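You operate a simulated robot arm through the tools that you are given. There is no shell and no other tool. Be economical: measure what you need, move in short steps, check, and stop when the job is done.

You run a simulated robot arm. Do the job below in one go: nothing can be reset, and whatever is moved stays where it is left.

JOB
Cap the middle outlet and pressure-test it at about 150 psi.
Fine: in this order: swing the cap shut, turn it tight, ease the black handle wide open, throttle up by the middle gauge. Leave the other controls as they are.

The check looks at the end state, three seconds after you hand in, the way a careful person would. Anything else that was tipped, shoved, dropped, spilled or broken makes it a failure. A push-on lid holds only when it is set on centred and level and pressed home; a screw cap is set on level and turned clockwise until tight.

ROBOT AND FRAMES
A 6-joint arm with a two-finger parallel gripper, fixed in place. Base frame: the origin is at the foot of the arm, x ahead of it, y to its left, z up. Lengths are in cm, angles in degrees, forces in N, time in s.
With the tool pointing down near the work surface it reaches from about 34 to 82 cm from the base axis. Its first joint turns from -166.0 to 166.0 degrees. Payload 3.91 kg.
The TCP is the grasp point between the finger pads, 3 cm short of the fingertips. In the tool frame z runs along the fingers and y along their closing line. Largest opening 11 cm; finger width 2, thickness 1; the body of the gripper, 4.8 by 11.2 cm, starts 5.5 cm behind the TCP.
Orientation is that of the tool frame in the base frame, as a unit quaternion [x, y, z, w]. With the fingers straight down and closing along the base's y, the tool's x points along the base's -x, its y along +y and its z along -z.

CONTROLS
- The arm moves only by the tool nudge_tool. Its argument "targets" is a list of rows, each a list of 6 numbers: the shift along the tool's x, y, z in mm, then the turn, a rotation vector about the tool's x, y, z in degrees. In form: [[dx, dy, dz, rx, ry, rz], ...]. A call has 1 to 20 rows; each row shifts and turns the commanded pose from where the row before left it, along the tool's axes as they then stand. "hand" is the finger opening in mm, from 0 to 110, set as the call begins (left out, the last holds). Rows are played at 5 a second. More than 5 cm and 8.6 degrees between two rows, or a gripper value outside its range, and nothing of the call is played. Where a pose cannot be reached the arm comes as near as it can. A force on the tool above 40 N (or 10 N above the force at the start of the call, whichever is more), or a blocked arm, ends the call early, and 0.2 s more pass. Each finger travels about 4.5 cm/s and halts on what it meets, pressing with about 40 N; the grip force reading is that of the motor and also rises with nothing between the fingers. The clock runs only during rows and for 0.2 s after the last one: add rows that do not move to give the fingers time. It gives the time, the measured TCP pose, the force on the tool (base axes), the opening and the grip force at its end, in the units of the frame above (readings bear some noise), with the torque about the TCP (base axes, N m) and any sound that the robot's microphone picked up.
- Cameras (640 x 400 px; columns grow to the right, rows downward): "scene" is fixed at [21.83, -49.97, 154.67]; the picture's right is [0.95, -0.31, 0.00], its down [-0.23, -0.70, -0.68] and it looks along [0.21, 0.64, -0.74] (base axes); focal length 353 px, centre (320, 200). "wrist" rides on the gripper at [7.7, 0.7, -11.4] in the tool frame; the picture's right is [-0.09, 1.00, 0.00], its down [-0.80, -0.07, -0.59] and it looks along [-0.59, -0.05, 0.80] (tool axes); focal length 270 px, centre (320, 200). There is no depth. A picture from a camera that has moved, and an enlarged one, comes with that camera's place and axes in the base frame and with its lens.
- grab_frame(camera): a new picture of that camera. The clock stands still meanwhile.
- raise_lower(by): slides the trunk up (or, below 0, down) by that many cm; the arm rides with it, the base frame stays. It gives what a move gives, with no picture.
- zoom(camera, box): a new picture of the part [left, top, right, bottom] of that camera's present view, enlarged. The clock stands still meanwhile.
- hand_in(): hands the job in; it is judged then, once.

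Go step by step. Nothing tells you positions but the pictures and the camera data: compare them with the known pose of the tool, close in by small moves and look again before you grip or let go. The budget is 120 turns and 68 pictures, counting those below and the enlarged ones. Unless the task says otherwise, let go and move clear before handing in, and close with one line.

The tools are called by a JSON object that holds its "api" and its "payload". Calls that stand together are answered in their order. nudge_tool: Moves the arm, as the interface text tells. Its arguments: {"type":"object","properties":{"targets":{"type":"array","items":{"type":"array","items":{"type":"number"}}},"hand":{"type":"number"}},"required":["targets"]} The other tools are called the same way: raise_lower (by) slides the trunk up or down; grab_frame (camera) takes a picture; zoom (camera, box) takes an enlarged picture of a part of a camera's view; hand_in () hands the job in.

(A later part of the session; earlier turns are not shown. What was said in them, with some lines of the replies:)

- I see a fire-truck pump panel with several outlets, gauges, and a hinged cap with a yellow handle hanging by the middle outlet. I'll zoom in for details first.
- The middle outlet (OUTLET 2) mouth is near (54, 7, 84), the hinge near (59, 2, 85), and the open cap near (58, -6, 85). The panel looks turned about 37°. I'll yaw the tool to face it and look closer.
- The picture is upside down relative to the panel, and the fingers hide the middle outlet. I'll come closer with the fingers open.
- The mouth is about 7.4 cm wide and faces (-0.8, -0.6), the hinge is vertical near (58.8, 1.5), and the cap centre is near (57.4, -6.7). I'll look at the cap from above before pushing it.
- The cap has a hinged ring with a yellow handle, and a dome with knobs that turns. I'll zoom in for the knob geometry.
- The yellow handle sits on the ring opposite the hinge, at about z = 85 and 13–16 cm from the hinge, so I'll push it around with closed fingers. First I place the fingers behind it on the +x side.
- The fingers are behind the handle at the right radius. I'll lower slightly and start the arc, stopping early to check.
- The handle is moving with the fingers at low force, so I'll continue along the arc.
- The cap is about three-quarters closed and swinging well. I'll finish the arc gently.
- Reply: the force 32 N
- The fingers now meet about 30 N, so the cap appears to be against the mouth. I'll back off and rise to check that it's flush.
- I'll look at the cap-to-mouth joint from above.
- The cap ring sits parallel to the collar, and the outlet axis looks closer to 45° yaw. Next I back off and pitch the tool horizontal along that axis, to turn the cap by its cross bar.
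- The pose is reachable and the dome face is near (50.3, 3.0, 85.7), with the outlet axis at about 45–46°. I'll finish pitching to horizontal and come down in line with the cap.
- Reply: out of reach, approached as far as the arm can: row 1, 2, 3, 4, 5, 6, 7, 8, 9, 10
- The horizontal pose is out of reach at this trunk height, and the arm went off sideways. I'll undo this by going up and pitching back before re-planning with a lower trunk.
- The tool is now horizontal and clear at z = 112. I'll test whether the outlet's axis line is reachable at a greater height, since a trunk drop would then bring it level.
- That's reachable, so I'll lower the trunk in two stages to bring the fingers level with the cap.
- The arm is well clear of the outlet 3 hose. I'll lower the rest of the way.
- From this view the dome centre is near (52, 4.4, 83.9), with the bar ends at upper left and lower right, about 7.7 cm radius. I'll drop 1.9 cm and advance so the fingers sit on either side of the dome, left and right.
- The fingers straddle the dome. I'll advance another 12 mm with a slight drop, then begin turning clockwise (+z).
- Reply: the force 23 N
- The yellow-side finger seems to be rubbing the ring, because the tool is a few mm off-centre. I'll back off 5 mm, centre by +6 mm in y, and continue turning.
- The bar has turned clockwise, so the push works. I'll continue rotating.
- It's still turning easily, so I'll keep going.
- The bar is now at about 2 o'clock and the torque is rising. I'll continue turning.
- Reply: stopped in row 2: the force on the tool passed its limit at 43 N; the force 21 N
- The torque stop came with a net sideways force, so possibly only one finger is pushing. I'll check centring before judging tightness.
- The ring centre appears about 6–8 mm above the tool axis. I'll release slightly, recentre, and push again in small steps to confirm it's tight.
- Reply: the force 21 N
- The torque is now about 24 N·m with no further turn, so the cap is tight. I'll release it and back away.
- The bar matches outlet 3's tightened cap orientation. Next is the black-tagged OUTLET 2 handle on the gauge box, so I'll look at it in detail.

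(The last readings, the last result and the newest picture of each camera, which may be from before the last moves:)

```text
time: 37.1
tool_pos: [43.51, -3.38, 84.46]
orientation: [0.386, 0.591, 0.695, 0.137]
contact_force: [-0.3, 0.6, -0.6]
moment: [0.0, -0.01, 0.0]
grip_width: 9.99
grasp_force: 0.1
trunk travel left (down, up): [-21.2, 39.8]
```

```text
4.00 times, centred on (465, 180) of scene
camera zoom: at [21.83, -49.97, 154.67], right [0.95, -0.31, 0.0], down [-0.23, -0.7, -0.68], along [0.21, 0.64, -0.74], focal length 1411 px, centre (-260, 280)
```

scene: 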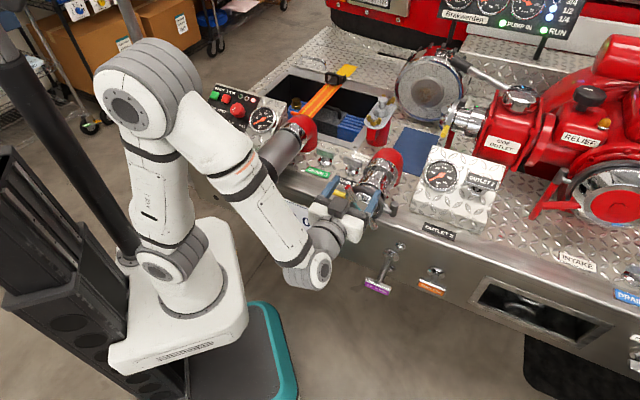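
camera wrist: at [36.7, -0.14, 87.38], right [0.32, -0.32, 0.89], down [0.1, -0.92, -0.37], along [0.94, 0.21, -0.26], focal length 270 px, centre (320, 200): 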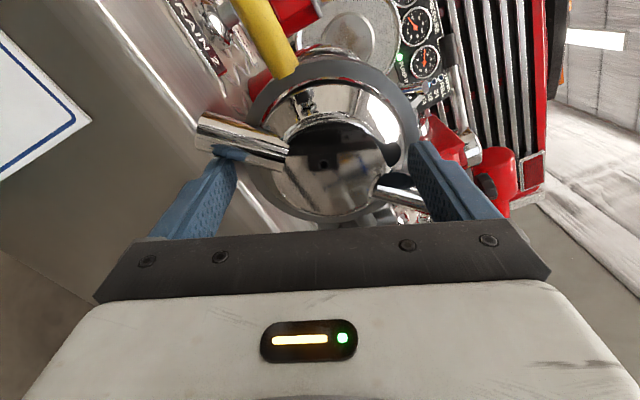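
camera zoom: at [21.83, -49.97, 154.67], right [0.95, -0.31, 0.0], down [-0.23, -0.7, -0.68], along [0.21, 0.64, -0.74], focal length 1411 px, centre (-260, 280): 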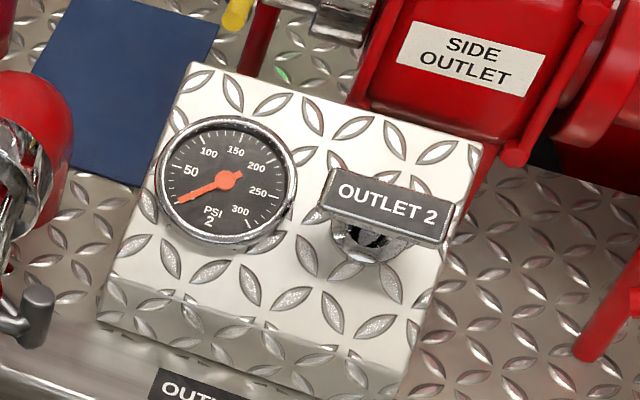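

The gauge box also sits at 45° yaw, with its face tilted about 45°. The OUTLET 2 plate is near (81.4, -1.4, 91) and should pull along (-0.5, -0.5, 0.71). I'll raise the trunk, then turn the tool to 45° down, rolled 90° so the fingers close across the plate's short side.

{"api": "raise_lower", "payload": {"by": 30}}

{"api": "nudge_tool", "payload": {"targets": [[0, 0, 0, 0, 0, -7.4], [0, 0, 0, 0, 0, -7.3], [0, 0, 0, 0, 0, -7.3], [0, 0, 0, 7.5, 0, 0], [0, 0, 0, 7.5, 0, 0], [0, 0, 0, 7.5, 0, 0], [0, 0, 0, 7.5, 0, 0], [0, 0, 0, 7.5, 0, 0], [0, 0, 0, 7.5, 0, 0], [0, 0, 0, 0, 0, 0]], "hand": 60}}

```text
time: 40.1
tool_pos: [43.51, -3.55, 114.53]
orientation: [0.387, 0.59, 0.695, 0.138]
contact_force: [-0.1, -0.3, 0.1]
moment: [-0.01, 0.02, 0.01]
grip_width: 10.03
grasp_force: 0.0
trunk travel left (down, up): [-51.2, 9.8]
```

```text
time: 42.3
tool_pos: [43.68, -3.52, 114.4]
orientation: [0.349, 0.855, 0.355, 0.145]
contact_force: [-0.6, -1.1, -0.3]
moment: [0.01, -0.03, -0.01]
grip_width: 5.99
grasp_force: 0.1
trunk travel left (down, up): [-51.2, 9.8]
```

The tool axes are as planned, so I'll move to a pre-grasp about 8 cm off the plate.

{"api": "nudge_tool", "payload": {"targets": [[-25.4, 3.2, 28.2, 0, 0, 0], [-25.4, 3.2, 28.2, 0, 0, 0], [-25.4, 3.2, 28.2, 0, 0, 0], [-25.4, 3.2, 28.2, 0, 0, 0], [-25.4, 3.2, 28.2, 0, 0, 0], [-25.4, 3.2, 28.2, 0, 0, 0], [-25.4, 3.2, 28.2, 0, 0, 0], [-25.4, 3.2, 28.2, 0, 0, 0], [-25.4, 3.2, 28.2, 0, 0, 0], [-25.4, 3.2, 28.2, 0, 0, 0], [0, 0, 0, 0, 0, 0]]}}

{"api": "grab_frame", "payload": {"camera": "wrist"}}

{"api": "zoom", "payload": {"camera": "scene", "box": [410, 110, 530, 230]}}

```text
time: 44.7
tool_pos: [77.29, -5.31, 96.8]
orientation: [0.349, 0.855, 0.355, 0.146]
contact_force: [-0.7, 0.2, 0.4]
moment: [0.01, -0.03, 0.03]
grip_width: 5.98
grasp_force: 0.1
trunk travel left (down, up): [-51.2, 9.8]
```

```text
25 pictures are left
camera wrist: at [66.45, -5.59, 105.32], right [0.55, 0.44, 0.71], down [0.24, -0.9, 0.37], along [0.8, -0.03, -0.6], focal length 270 px, centre (320, 200)
```

wrist: 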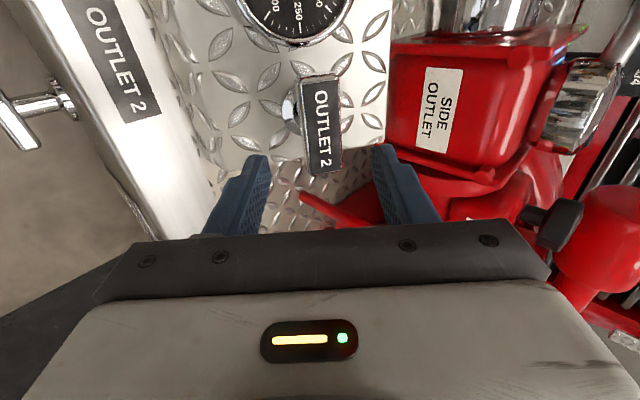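

```text
3.33 times, centred on (470, 170) of scene
camera zoom: at [21.83, -49.97, 154.67], right [0.95, -0.31, 0.0], down [-0.23, -0.7, -0.68], along [0.21, 0.64, -0.74], focal length 1176 px, centre (-180, 300)
```

zoom: 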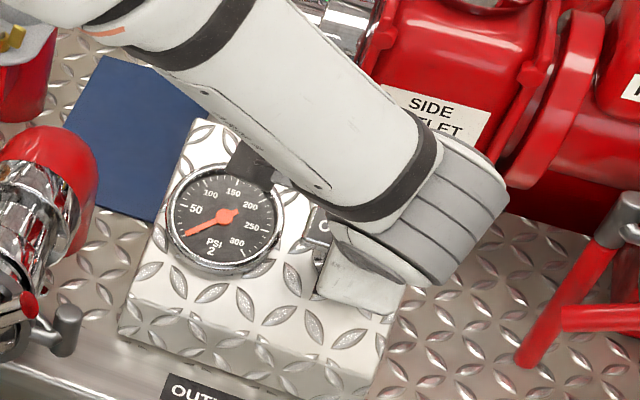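

The plate is on the tool's axis, but the stem doesn't look parallel to it. I'll zoom in to find the true stem direction.

{"api": "zoom", "payload": {"camera": "wrist", "box": [180, 0, 420, 200]}}

```text
2.00 times, centred on (300, 100) of wrist
camera zoom: at [66.45, -5.59, 105.32], right [0.55, 0.44, 0.71], down [0.24, -0.9, 0.37], along [0.8, -0.03, -0.6], focal length 541 px, centre (360, 400)
```

zoom: 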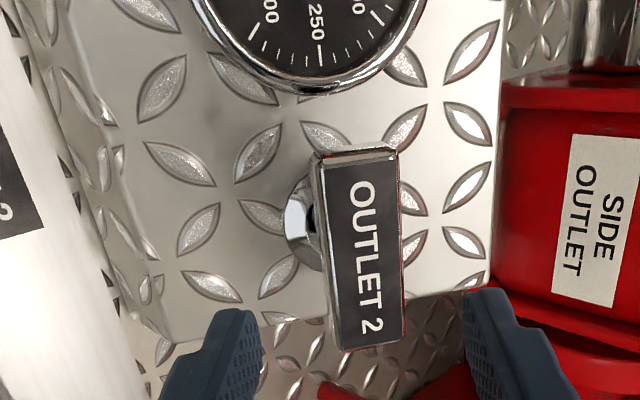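

The stem is steeper than I assumed, roughly 75° elevation. I'll pitch the tool another 30° down and re-align over the plate.

{"api": "nudge_tool", "payload": {"targets": [[0, 0, 0, 7.5, 0, 0], [0, 0, 0, 7.5, 0, 0], [0, 0, 0, 7.5, 0, 0], [0, 0, 0, 7.5, 0, 0], [-1, 23, 0, 0, 0, 0], [-2, 23, 5, 0, 0, 0], [0, 0, 0, 0, 0, 0]]}}

{"api": "zoom", "payload": {"camera": "wrist", "box": [180, 0, 460, 240]}}

```text
time: 46.3
tool_pos: [80.53, -2.28, 97.68]
orientation: [0.374, 0.918, 0.123, 0.05]
contact_force: [0.0, 0.0, 0.2]
moment: [0.0, 0.01, -0.01]
grip_width: 5.97
grasp_force: 0.0
trunk travel left (down, up): [-51.2, 9.8]
```

```text
1.67 times, centred on (320, 120) of wrist
camera zoom: at [73.51, 1.22, 108.93], right [0.74, 0.63, 0.26], down [0.42, -0.72, 0.56], along [0.53, -0.3, -0.79], focal length 450 px, centre (320, 333)
```

zoom: 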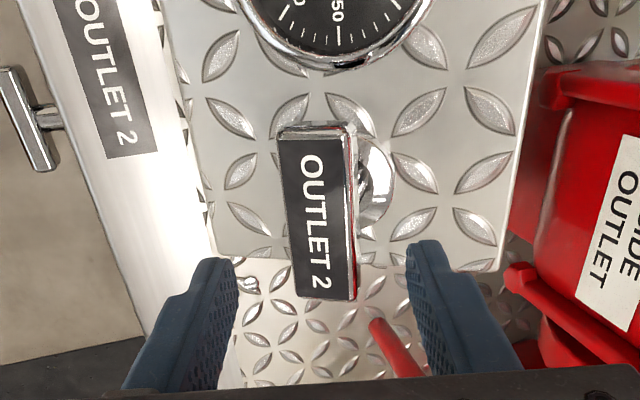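

The flange is now visible on the other side, so the true stem elevation lies between, at about 59°. I'll pitch back 16° and close in.

{"api": "nudge_tool", "payload": {"targets": [[0, 0, 0, -8, 0, 0], [0, 0, 0, -8, 0, 0], [0, -21, 10, 0, 0, 0], [0, 0, 12, 0, 0, 0], [0, 0, 0, 0, 0, 0]]}}

{"api": "zoom", "payload": {"camera": "wrist", "box": [180, 0, 460, 240]}}

```text
time: 47.5
tool_pos: [80.13, -2.67, 94.72]
orientation: [0.364, 0.892, 0.25, 0.102]
contact_force: [0.0, 0.6, -0.2]
moment: [-0.04, -0.01, -0.01]
grip_width: 6.03
grasp_force: 0.1
trunk travel left (down, up): [-51.2, 9.8]
```

```text
1.67 times, centred on (320, 120) of wrist
camera zoom: at [70.98, -1.18, 104.76], right [0.66, 0.55, 0.52], down [0.31, -0.82, 0.47], along [0.68, -0.15, -0.72], focal length 450 px, centre (320, 333)
```

zoom: 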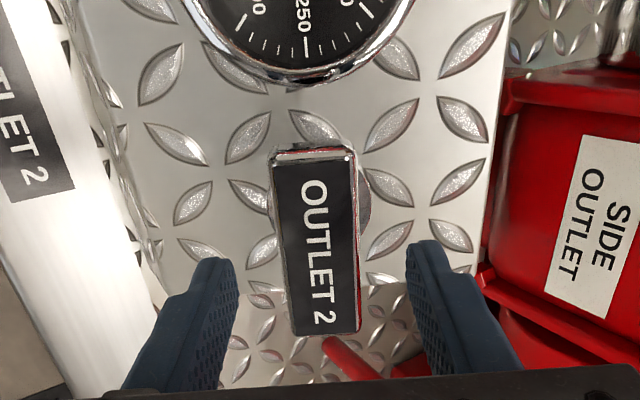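

The stem is now well aligned. I'll advance 4.5 cm and close on the plate.

{"api": "nudge_tool", "payload": {"targets": [[0, 0, 15, 0, 0, 0], [0, 0, 15, 0, 0, 0], [0, 0, 15, 0, 0, 0], [0, 0, 0, 0, 0, 0]]}}

{"api": "nudge_tool", "payload": {"targets": [[0, 0, 0, 0, 0, 0], [0, 0, 0, 0, 0, 0], [0, 0, 0, 0, 0, 0], [0, 0, 0, 0, 0, 0]], "hand": 20}}

{"api": "grab_frame", "payload": {"camera": "wrist"}}

```text
time: 48.5
tool_pos: [81.94, -1.0, 90.79]
orientation: [0.364, 0.892, 0.249, 0.102]
contact_force: [-0.7, 0.3, 0.3]
moment: [-0.03, -0.01, 0.0]
grip_width: 5.98
grasp_force: 0.1
trunk travel left (down, up): [-51.2, 9.8]
```

```text
time: 49.5
tool_pos: [81.8, -0.99, 90.65]
orientation: [0.364, 0.892, 0.249, 0.101]
contact_force: [-0.6, 0.2, 0.6]
moment: [0.05, 0.21, -0.62]
grip_width: 3.18
grasp_force: 44.8
trunk travel left (down, up): [-51.2, 9.8]
```

```text
20 pictures are left
camera wrist: at [72.67, 0.38, 100.89], right [0.66, 0.55, 0.52], down [0.31, -0.82, 0.47], along [0.68, -0.15, -0.72], focal length 270 px, centre (320, 200)
```

wrist: 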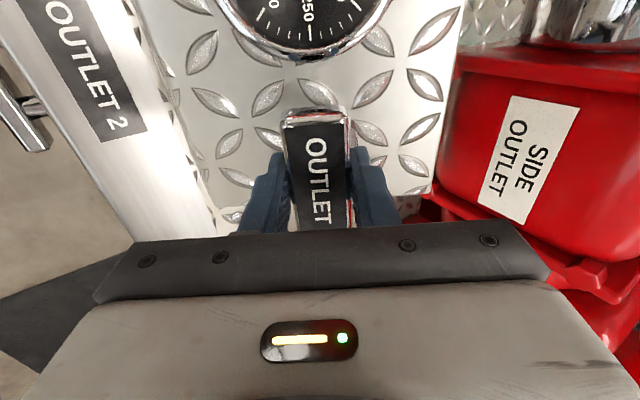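

The plate is gripped at 3.2 cm. Now I ease it outward slowly.

{"api": "nudge_tool", "payload": {"targets": [[0, 0, -2, 0, 0, 0], [0, 0, -2, 0, 0, 0], [0, 0, -2, 0, 0, 0], [0, 0, -2, 0, 0, 0], [0, 0, -2, 0, 0, 0], [0, 0, -2, 0, 0, 0], [0, 0, -2, 0, 0, 0], [0, 0, -2, 0, 0, 0]]}}

{"api": "zoom", "payload": {"camera": "wrist", "box": [180, 0, 460, 240]}}

```text
time: 51.3
tool_pos: [81.4, -1.51, 91.94]
orientation: [0.365, 0.892, 0.248, 0.101]
contact_force: [-1.8, 2.4, -6.7]
moment: [0.4, 0.9, -0.41]
grip_width: 3.18
grasp_force: 44.7
trunk travel left (down, up): [-51.2, 9.8]
```

```text
1.67 times, centred on (320, 120) of wrist
camera zoom: at [72.15, -0.16, 102.16], right [0.66, 0.55, 0.51], down [0.32, -0.82, 0.47], along [0.68, -0.15, -0.72], focal length 450 px, centre (320, 333)
```

zoom: 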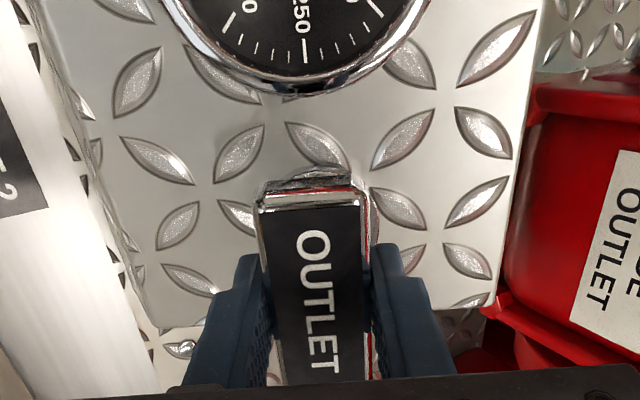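

The handle follows with a light drag, so I'll continue slowly to its stop.

{"api": "nudge_tool", "payload": {"targets": [[0, 0, -2, 0, 0, 0], [0, 0, -2, 0, 0, 0], [0, 0, -2, 0, 0, 0], [0, 0, -2, 0, 0, 0], [0, 0, -2, 0, 0, 0], [0, 0, -2, 0, 0, 0], [0, 0, -2, 0, 0, 0], [0, 0, -2, 0, 0, 0], [0, 0, -2, 0, 0, 0], [0, 0, -2, 0, 0, 0], [0, 0, -2, 0, 0, 0], [0, 0, -2, 0, 0, 0]]}}

```text
time: 53.9
tool_pos: [80.38, -2.43, 94.13]
orientation: [0.364, 0.892, 0.249, 0.101]
contact_force: [-6.6, -0.1, -10.1]
moment: [0.68, 1.03, -0.07]
grip_width: 3.19
grasp_force: 44.7
trunk travel left (down, up): [-51.2, 9.8]
```

{"api": "nudge_tool", "payload": {"targets": [[0, 0, -2, 0, 0, 0], [0, 0, -2, 0, 0, 0], [0, 0, -2, 0, 0, 0], [0, 0, -2, 0, 0, 0], [0, 0, -2, 0, 0, 0], [0, 0, -2, 0, 0, 0], [0, 0, -2, 0, 0, 0], [0, 0, -2, 0, 0, 0], [0, 0, -2, 0, 0, 0], [0, 0, -2, 0, 0, 0]]}}

{"api": "zoom", "payload": {"camera": "wrist", "box": [180, 0, 460, 240]}}

```text
time: 56.1
tool_pos: [79.65, -3.14, 95.96]
orientation: [0.365, 0.892, 0.248, 0.102]
contact_force: [-9.4, 5.7, -8.5]
moment: [0.62, 0.77, -0.37]
grip_width: 3.18
grasp_force: 44.9
trunk travel left (down, up): [-51.2, 9.8]
```

```text
1.67 times, centred on (320, 120) of wrist
camera zoom: at [70.5, -1.8, 106.01], right [0.66, 0.55, 0.52], down [0.31, -0.82, 0.47], along [0.68, -0.15, -0.72], focal length 450 px, centre (320, 333)
```

zoom: 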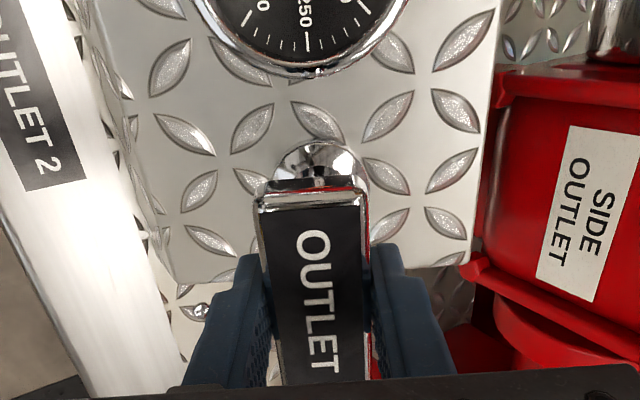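

The handle is about 6 cm out with no stop yet, so I'll continue.

{"api": "nudge_tool", "payload": {"targets": [[0, 0, -2, 0, 0, 0], [0, 0, -2, 0, 0, 0], [0, 0, -2, 0, 0, 0], [0, 0, -2, 0, 0, 0], [0, 0, -2, 0, 0, 0], [0, 0, -2, 0, 0, 0], [0, 0, -2, 0, 0, 0], [0, 0, -2, 0, 0, 0], [0, 0, -2, 0, 0, 0], [0, 0, -2, 0, 0, 0]]}}

```text
time: 58.3
tool_pos: [79.14, -3.74, 97.16]
orientation: [0.365, 0.892, 0.247, 0.098]
contact_force: [3.3, 13.7, -31.8]
moment: [0.5, 0.44, -0.62]
grip_width: 3.19
grasp_force: 44.8
trunk travel left (down, up): [-51.2, 9.8]
```

The force is rising to about 35 N, which suggests the stop. One small extra pull will confirm it.

{"api": "nudge_tool", "payload": {"targets": [[0, 0, -2, 0, 0, 0], [0, 0, -2, 0, 0, 0], [0, 0, -2, 0, 0, 0]]}}

{"api": "zoom", "payload": {"camera": "wrist", "box": [180, 0, 460, 240]}}

```text
time: 59.1
tool_pos: [79.04, -4.03, 97.65]
orientation: [0.364, 0.893, 0.248, 0.099]
contact_force: [3.7, 11.3, -34.2]
moment: [0.26, 0.27, -0.4]
grip_width: 3.18
grasp_force: 45.0
trunk travel left (down, up): [-51.2, 9.8]
```

```text
1.67 times, centred on (320, 120) of wrist
camera zoom: at [69.94, -2.69, 107.85], right [0.66, 0.55, 0.51], down [0.32, -0.82, 0.47], along [0.68, -0.15, -0.72], focal length 450 px, centre (320, 333)
```

zoom: 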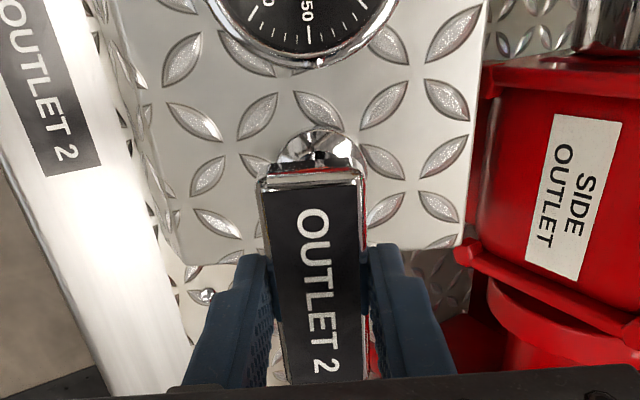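

The plate slid in the fingers at constant force, so the handle is at its stop. I'll release, back off, and read the gauge.

{"api": "nudge_tool", "payload": {"targets": [[0, 0, 3, 0, 0, 0], [0, 0, 0, 0, 0, 0], [0, 0, 0, 0, 0, 0], [0, 0, -30, 0, 0, 0], [0, 0, -40, 0, 0, 0], [0, 0, -40, 0, 0, 0], [0, 0, -40, 0, 0, 0], [0, 0, 0, 0, 0, 0]], "hand": 60}}

{"api": "zoom", "payload": {"camera": "wrist", "box": [180, 0, 460, 240]}}

```text
time: 60.9
tool_pos: [73.5, -9.93, 110.61]
orientation: [0.364, 0.892, 0.25, 0.101]
contact_force: [0.0, -0.5, -0.7]
moment: [0.01, 0.03, 0.02]
grip_width: 6.02
grasp_force: 0.0
trunk travel left (down, up): [-51.2, 9.8]
```

```text
1.67 times, centred on (320, 120) of wrist
camera zoom: at [64.34, -8.42, 120.73], right [0.66, 0.55, 0.52], down [0.31, -0.82, 0.47], along [0.68, -0.15, -0.72], focal length 450 px, centre (320, 333)
```

zoom: 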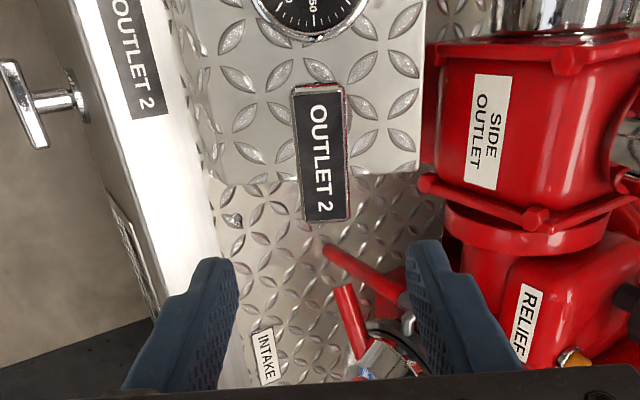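

The valve handle is pulled out fully. Next is the throttle knob on the left box, near (27, 55, 88): I'll roll back to neutral and carry the tool over there, staying high.

{"api": "nudge_tool", "payload": {"targets": [[0, 0, -10, 0, 0, -7.5], [0, 0, 0, 0, 0, -7.5], [0, 0, 0, 0, 0, -7.5], [0, 0, 0, 0, 0, -7.5], [0, 0, 0, 0, 0, -7.5], [0, 0, 0, 0, 0, -7.5], [0, 0, 0, 0, 0, -7.5], [0, 0, 0, 0, 0, -7.5], [0, 0, 0, 0, 0, -7.5], [0, 0, 0, 0, 0, -7.5], [0, 0, 0, 0, 0, -7.5], [0, 0, 0, 0, 0, -7.5]]}}

{"api": "nudge_tool", "payload": {"targets": [[-2.2, 39.2, 1.3, 0, 0, 0], [-2.2, 39.2, 1.3, 0, 0, 0], [-2.2, 39.2, 1.3, 0, 0, 0], [-2.2, 39.2, 1.3, 0, 0, 0], [-2.2, 39.2, 1.3, 0, 0, 0], [-2.2, 39.2, 1.3, 0, 0, 0], [-2.2, 39.2, 1.3, 0, 0, 0], [-2.2, 39.2, 1.3, 0, 0, 0], [-2.2, 39.2, 1.3, 0, 0, 0], [-2.2, 39.2, 1.3, 0, 0, 0], [-2.2, 39.2, 1.3, 0, 0, 0], [-2.2, 39.2, 1.3, 0, 0, 0], [-2.2, 39.2, 1.3, 0, 0, 0], [-2.2, 39.2, 1.3, 0, 0, 0], [-2.2, 39.2, 1.3, 0, 0, 0], [-2.2, 39.2, 1.3, 0, 0, 0], [-2.2, 39.2, 1.3, 0, 0, 0], [-2.2, 39.2, 1.3, 0, 0, 0]]}}

{"api": "grab_frame", "payload": {"camera": "wrist"}}

{"api": "grab_frame", "payload": {"camera": "scene"}}

```text
time: 63.5
tool_pos: [73.03, -9.94, 111.54]
orientation: [-0.375, 0.887, 0.103, 0.247]
contact_force: [0.1, -0.1, 0.1]
moment: [-0.01, 0.0, 0.03]
grip_width: 6.04
grasp_force: 0.1
trunk travel left (down, up): [-51.2, 9.8]
```

```text
time: 67.3
tool_pos: [25.79, 42.79, 111.58]
orientation: [-0.374, 0.888, 0.103, 0.248]
contact_force: [0.4, -0.1, 0.3]
moment: [0.01, -0.02, 0.03]
grip_width: 6.01
grasp_force: 0.0
trunk travel left (down, up): [-51.2, 9.8]
```

```text
15 pictures are left
camera wrist: at [16.63, 34.17, 117.45], right [-0.66, 0.75, 0.04], down [0.31, 0.22, 0.92], along [0.68, 0.62, -0.38], focal length 270 px, centre (320, 200)
```

wrist: 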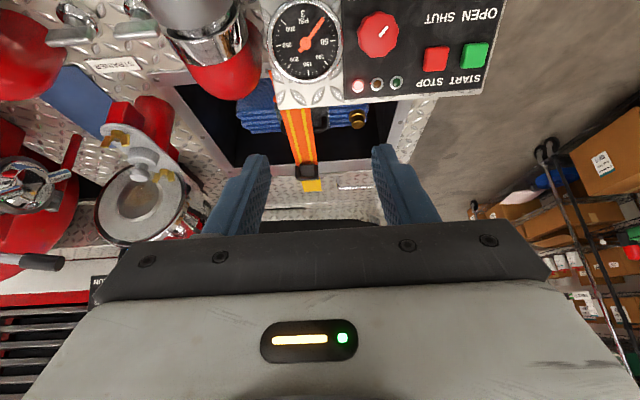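

```text
14 pictures are left
```

scene: 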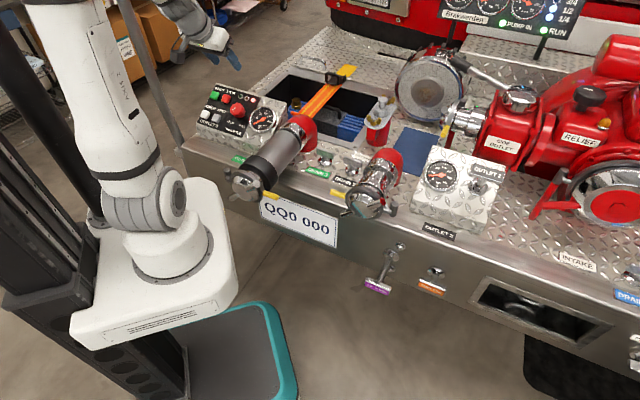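

The throttle knob is near (27, 54, 89). I'll move in line about 8 cm above it and look.

{"api": "nudge_tool", "payload": {"targets": [[8.2, 13.8, 31.8, 0, 0, 0], [8.2, 13.8, 31.8, 0, 0, 0], [8.2, 13.8, 31.8, 0, 0, 0], [8.2, 13.8, 31.8, 0, 0, 0], [8.2, 13.8, 31.8, 0, 0, 0], [0, 0, 0, 0, 0, 0]], "hand": 80}}

{"api": "zoom", "payload": {"camera": "wrist", "box": [160, 0, 480, 240]}}

{"api": "zoom", "payload": {"camera": "scene", "box": [415, 155, 465, 195]}}

```text
time: 68.7
tool_pos: [24.05, 50.89, 95.71]
orientation: [-0.374, 0.888, 0.105, 0.248]
contact_force: [-0.2, 1.1, -0.3]
moment: [-0.01, 0.0, 0.01]
grip_width: 7.99
grasp_force: 0.1
trunk travel left (down, up): [-51.2, 9.8]
```

```text
1.67 times, centred on (320, 120) of wrist
camera zoom: at [14.86, 42.24, 101.54], right [-0.66, 0.75, 0.05], down [0.31, 0.22, 0.92], along [0.68, 0.62, -0.38], focal length 450 px, centre (320, 333)
```

zoom: 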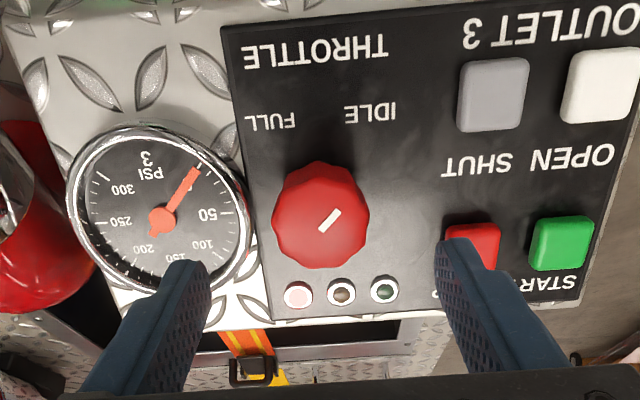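

```text
10.00 times, centred on (440, 175) of scene
camera zoom: at [21.83, -49.97, 154.67], right [0.95, -0.31, 0.0], down [-0.23, -0.7, -0.68], along [0.21, 0.64, -0.74], focal length 3527 px, centre (-880, 450)
```

zoom: 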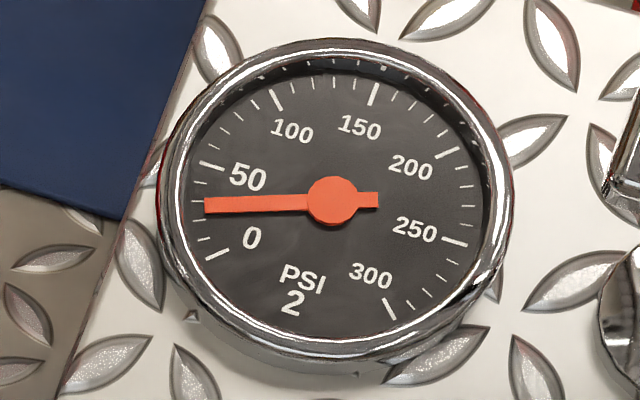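

Gauge 2 reads about 30 psi at idle, the knob points at IDLE, and clockwise is toward FULL. The knob is centred under the tool and about 4.3 cm wide. I'll pre-rotate -30°, narrow the fingers, descend and grip its top.

{"api": "nudge_tool", "payload": {"targets": [[0, 0, 0, 0, 0, -7.5], [0, 0, 0, 0, 0, -7.5], [0, 0, 0, 0, 0, -7.5], [0, 0, 0, 0, 0, -7.5], [0, 0, 20, 0, 0, 0], [0, 0, 20, 0, 0, 0], [0, 0, 10, 0, 0, 0], [0, 0, 7, 0, 0, 0], [0, 0, 6, 0, 0, 0], [0, 0, 0, 0, 0, 0]], "hand": 56}}

{"api": "zoom", "payload": {"camera": "wrist", "box": [160, 0, 480, 240]}}

```text
time: 70.9
tool_pos: [26.59, 53.27, 90.39]
orientation: [-0.59, 0.761, 0.037, 0.267]
contact_force: [-0.5, 1.1, 0.5]
moment: [0.0, 0.02, 0.01]
grip_width: 5.59
grasp_force: 0.0
trunk travel left (down, up): [-51.2, 9.8]
```

```text
1.67 times, centred on (320, 120) of wrist
camera zoom: at [20.57, 42.27, 96.6], right [-0.9, 0.38, -0.22], down [-0.02, 0.46, 0.89], along [0.43, 0.8, -0.41], focal length 450 px, centre (320, 333)
```

zoom: 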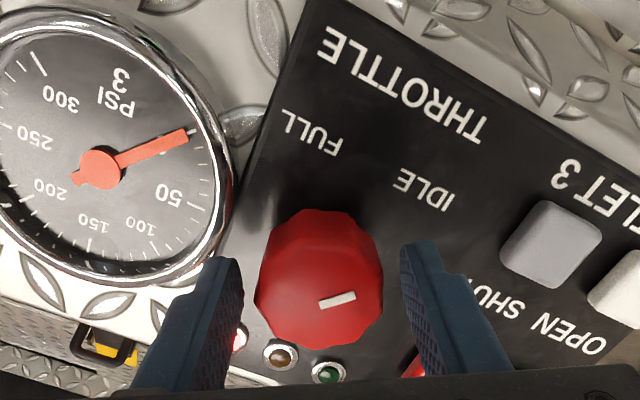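

The knob top is between the pads, about 1.4 cm above the fingertips. I'll close on it.

{"api": "nudge_tool", "payload": {"targets": [[0, 0, 0, 0, 0, 0], [0, 0, 0, 0, 0, 0], [0, 0, 0, 0, 0, 0]], "hand": 36}}

{"api": "nudge_tool", "payload": {"targets": [[0, 0, 0, 0, 0, 5], [0, 0, 0, 0, 0, 5], [0, 0, 0, 0, 0, 5], [0, 0, 0, 0, 0, 5], [0, 0, 0, 0, 0, 5], [0, 0, 0, 0, 0, 5], [0, 0, 0, 0, 0, 5], [0, 0, 0, 0, 0, 5], [0, 0, 0, 0, 0, 0], [0, 0, 0, 0, 0, 0]]}}

{"api": "zoom", "payload": {"camera": "scene", "box": [415, 155, 465, 195]}}

```text
time: 71.7
tool_pos: [26.68, 53.31, 90.31]
orientation: [-0.59, 0.761, 0.037, 0.266]
contact_force: [3.3, -0.6, 0.2]
moment: [-0.01, -0.11, -0.07]
grip_width: 4.32
grasp_force: 44.7
trunk travel left (down, up): [-51.2, 9.8]
```

```text
time: 73.9
tool_pos: [26.57, 53.34, 90.42]
orientation: [-0.296, 0.917, 0.125, 0.237]
contact_force: [-13.4, 11.2, -14.2]
moment: [-0.01, 0.66, 0.33]
grip_width: 4.3
grasp_force: 45.2
trunk travel left (down, up): [-51.2, 9.8]
```

```text
10.00 times, centred on (440, 175) of scene
camera zoom: at [21.83, -49.97, 154.67], right [0.95, -0.31, 0.0], down [-0.23, -0.7, -0.68], along [0.21, 0.64, -0.74], focal length 3527 px, centre (-880, 450)
```

zoom: 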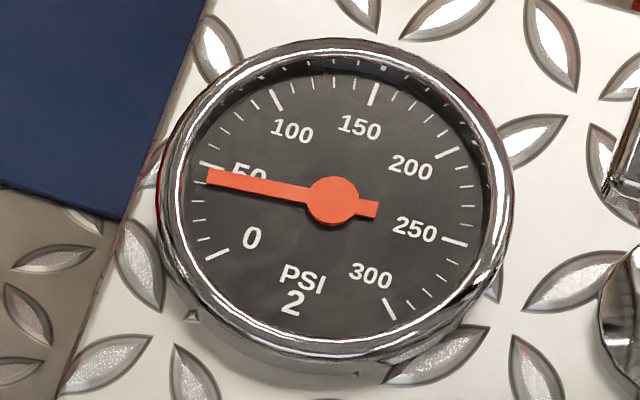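

The gauge rose to about 46 psi for 40° of turn. I'll continue turning clockwise with a small offset to ease the side load.

{"api": "nudge_tool", "payload": {"targets": [[0, 2, 0, 0, 0, 5], [0, 0, 0, 0, 0, 5], [0, 0, 0, 0, 0, 5], [0, 0, 0, 0, 0, 5], [0, 0, 0, 0, 0, 5], [0, 0, 0, 0, 0, 5], [0, 0, 0, 0, 0, 5], [0, 0, 0, 0, 0, 5], [0, 0, 0, 0, 0, 5], [0, 0, 0, 0, 0, 5], [0, 0, 0, 0, 0, 5], [0, 0, 0, 0, 0, 5]]}}

```text
time: 76.5
tool_pos: [26.41, 53.63, 90.56]
orientation: [0.189, 0.947, 0.214, 0.144]
contact_force: [-0.3, 7.0, -9.1]
moment: [-0.03, -0.55, -0.24]
grip_width: 4.28
grasp_force: 45.0
out of reach, approached as far as the arm can: row 11, 12
trunk travel left (down, up): [-51.2, 9.8]
stopped in row 12: the force on the tool passed its limit at 47 N (the readings are from after the stop); the commanded pose is now the measured one
```

I've hit the wrist's roll limit at about 55° more turn. I'll release the knob, lift, and check the gauge before regripping.

{"api": "nudge_tool", "payload": {"targets": [[0, 0, 0, 0, 0, -1], [0, 0, 0, 0, 0, 0], [0, 0, -20, 0, 0, 0], [0, 0, -20, 0, 0, 0], [0, 0, 0, 0, 0, 0]], "hand": 60}}

{"api": "zoom", "payload": {"camera": "scene", "box": [415, 155, 465, 195]}}

{"api": "zoom", "payload": {"camera": "wrist", "box": [160, 0, 480, 240]}}

```text
time: 77.7
tool_pos: [25.0, 52.03, 94.17]
orientation: [0.181, 0.949, 0.213, 0.146]
contact_force: [-0.8, -0.2, -0.4]
moment: [0.0, 0.0, 0.01]
grip_width: 6.03
grasp_force: 0.0
trunk travel left (down, up): [-51.2, 9.8]
```

```text
10.00 times, centred on (440, 175) of scene
camera zoom: at [21.83, -49.97, 154.67], right [0.95, -0.31, 0.0], down [-0.23, -0.7, -0.68], along [0.21, 0.64, -0.74], focal length 3527 px, centre (-880, 450)
```

zoom: 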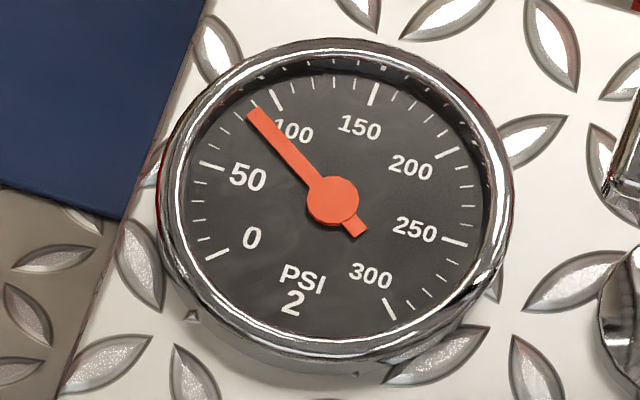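

```text
1.67 times, centred on (320, 120) of wrist
camera zoom: at [14.41, 51.54, 102.86], right [0.36, 0.8, 0.47], down [0.48, -0.6, 0.64], along [0.8, 0.0, -0.6], focal length 450 px, centre (320, 333)
```

zoom: 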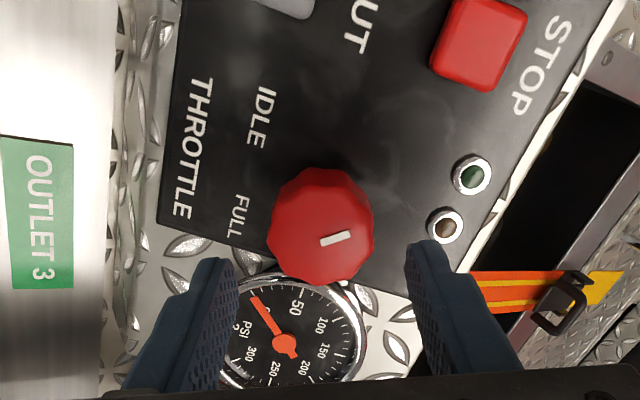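

Gauge 2 is at about 90 psi after 95° of turn. A quadratic fit puts 150 psi at roughly 48° more. I'll rotate back 90° while lifted, regrip slightly higher, and turn on.

{"api": "nudge_tool", "payload": {"targets": [[0, 0, 0, 0, 0, -7.5], [0, 0, 0, 0, 0, -7.5], [0, 0, 0, 0, 0, -7.5], [0, 0, 0, 0, 0, -7.5], [0, 0, 0, 0, 0, -7.5], [0, 0, 0, 0, 0, -7.5], [0, 0, 0, 0, 0, -7.5], [0, 0, 0, 0, 0, -7.5], [0, 0, 0, 0, 0, -7.5], [0, 0, 0, 0, 0, -7.5], [0, 0, 0, 0, 0, -7.5], [0, 0, 0, 0, 0, -7.5], [0, -2, 15, 0, 0, 0], [0, 0, 12, 0, 0, 0], [0, 0, 10, 0, 0, 0], [0, 0, 0, 0, 0, 0]], "hand": 56}}

{"api": "nudge_tool", "payload": {"targets": [[0, 0, 0, 0, 0, 0], [0, 0, 0, 0, 0, 0], [0, 0, 0, 0, 0, 0]], "hand": 36}}

```text
time: 81.1
tool_pos: [26.54, 53.4, 91.05]
orientation: [-0.543, 0.799, 0.048, 0.255]
contact_force: [-0.1, 0.2, 0.5]
moment: [0.0, 0.01, 0.01]
grip_width: 5.59
grasp_force: 0.1
trunk travel left (down, up): [-51.2, 9.8]
```

```text
time: 81.9
tool_pos: [26.5, 53.38, 91.02]
orientation: [-0.543, 0.799, 0.049, 0.255]
contact_force: [-3.2, 1.6, -3.2]
moment: [0.13, 0.11, 0.13]
grip_width: 4.28
grasp_force: 44.7
trunk travel left (down, up): [-51.2, 9.8]
```

I have a firm grip at 4.28 cm. I'll turn 38° and read the gauge.

{"api": "nudge_tool", "payload": {"targets": [[0, 0, 0, 0, 0, 5], [0, 0, 0, 0, 0, 5], [0, 0, 0, 0, 0, 5], [0, 0, 0, 0, 0, 5], [0, 0, 0, 0, 0, 5], [0, 0, 0, 0, 0, 5], [0, 0, 0, 0, 0, 5], [0, 0, 0, 0, 0, 3], [0, 0, 0, 0, 0, 0], [0, 0, 0, 0, 0, 0], [0, 0, 0, 0, 0, 0], [0, 0, 0, 0, 0, 0], [0, 0, 0, 0, 0, 0]]}}

{"api": "zoom", "payload": {"camera": "scene", "box": [415, 155, 465, 195]}}

```text
time: 84.7
tool_pos: [26.42, 53.53, 90.98]
orientation: [-0.252, 0.932, 0.129, 0.225]
contact_force: [-3.6, 1.9, -1.2]
moment: [0.04, -0.06, -0.02]
grip_width: 4.27
grasp_force: 45.2
trunk travel left (down, up): [-51.2, 9.8]
```

```text
10.00 times, centred on (440, 175) of scene
camera zoom: at [21.83, -49.97, 154.67], right [0.95, -0.31, 0.0], down [-0.23, -0.7, -0.68], along [0.21, 0.64, -0.74], focal length 3527 px, centre (-880, 450)
```

zoom: 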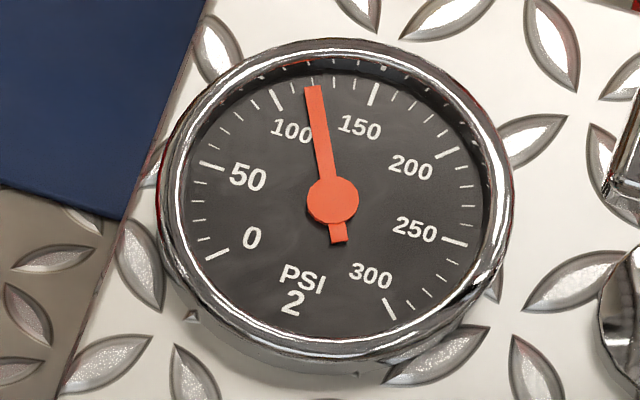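

It reads about 120 psi. I'll turn 32° more.

{"api": "nudge_tool", "payload": {"targets": [[0, 0, 0, 0, 0, 4], [0, 0, 0, 0, 0, 4], [0, 0, 0, 0, 0, 4], [0, 0, 0, 0, 0, 4], [0, 0, 0, 0, 0, 4], [0, 0, 0, 0, 0, 4], [0, 0, 0, 0, 0, 4], [0, 0, 0, 0, 0, 4], [0, 0, 0, 0, 0, 0], [0, 0, 0, 0, 0, 0], [0, 0, 0, 0, 0, 0], [0, 0, 0, 0, 0, 0], [0, 0, 0, 0, 0, 0]]}}

{"api": "zoom", "payload": {"camera": "scene", "box": [415, 155, 465, 195]}}

```text
time: 87.5
tool_pos: [26.46, 53.35, 91.05]
orientation: [0.013, 0.965, 0.186, 0.182]
contact_force: [-9.0, 0.0, 1.3]
moment: [0.04, 0.38, 0.15]
grip_width: 4.3
grasp_force: 44.8
trunk travel left (down, up): [-51.2, 9.8]
```

```text
10.00 times, centred on (440, 175) of scene
camera zoom: at [21.83, -49.97, 154.67], right [0.95, -0.31, 0.0], down [-0.23, -0.7, -0.68], along [0.21, 0.64, -0.74], focal length 3527 px, centre (-880, 450)
```

zoom: 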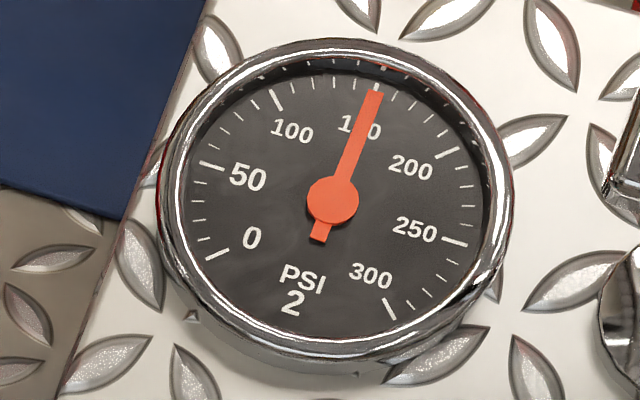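

Gauge 2 reads 150 psi. I'll release the knob and back away.

{"api": "nudge_tool", "payload": {"targets": [[0, 0, 0, 0, 0, 0], [0, 0, 0, 0, 0, 0], [0, 0, 0, 0, 0, 0], [0, 0, -20, 0, 0, 0], [0, 0, -40, 0, 0, 0], [0, 0, -40, 0, 0, 0], [0, 0, -40, 0, 0, 0], [0, 0, 0, 0, 0, 0], [0, 0, 0, 0, 0, 0], [0, 0, 0, 0, 0, 0]], "hand": 60}}

{"api": "zoom", "payload": {"camera": "scene", "box": [415, 155, 465, 195]}}

{"api": "zoom", "payload": {"camera": "scene", "box": [180, 70, 510, 270]}}

```text
time: 89.7
tool_pos: [21.61, 48.34, 103.07]
orientation: [0.015, 0.966, 0.186, 0.181]
contact_force: [-0.8, -0.1, -0.3]
moment: [0.03, 0.02, 0.03]
grip_width: 5.99
grasp_force: 0.0
trunk travel left (down, up): [-51.2, 9.8]
```

```text
10.00 times, centred on (440, 175) of scene
camera zoom: at [21.83, -49.97, 154.67], right [0.95, -0.31, 0.0], down [-0.23, -0.7, -0.68], along [0.21, 0.64, -0.74], focal length 3527 px, centre (-880, 450)
```

zoom: 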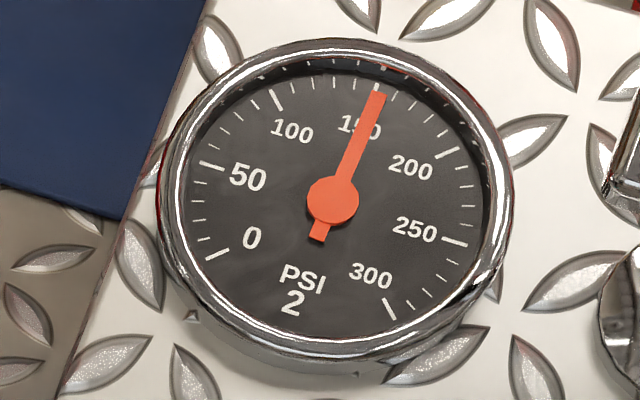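

```text
1.94 times, centred on (345, 170) of scene
camera zoom: at [21.83, -49.97, 154.67], right [0.95, -0.31, 0.0], down [-0.23, -0.7, -0.68], along [0.21, 0.64, -0.74], focal length 684 px, centre (272, 258)
```

zoom: 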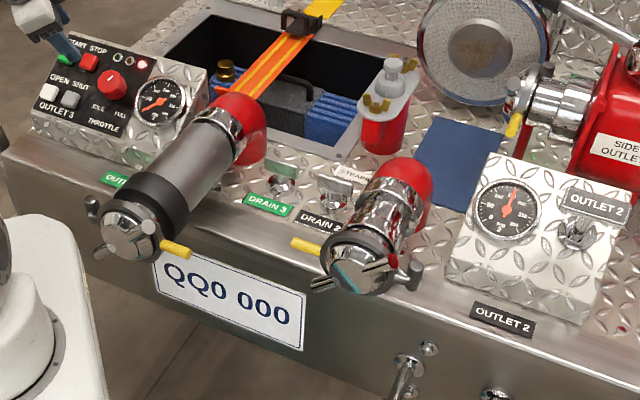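

Everything is in place: the cap is closed and tight with no leak, the OUTLET 2 handle is out, gauge 2 holds at about 150 psi, and the arm is clear. I'm handing in.

{"api": "hand_in", "payload": {}}

```text
The job is handed in.
```

The middle outlet is capped and tight, its black handle is pulled fully open, and gauge 2 was holding at about 150 psi with no leak visible when I handed in.
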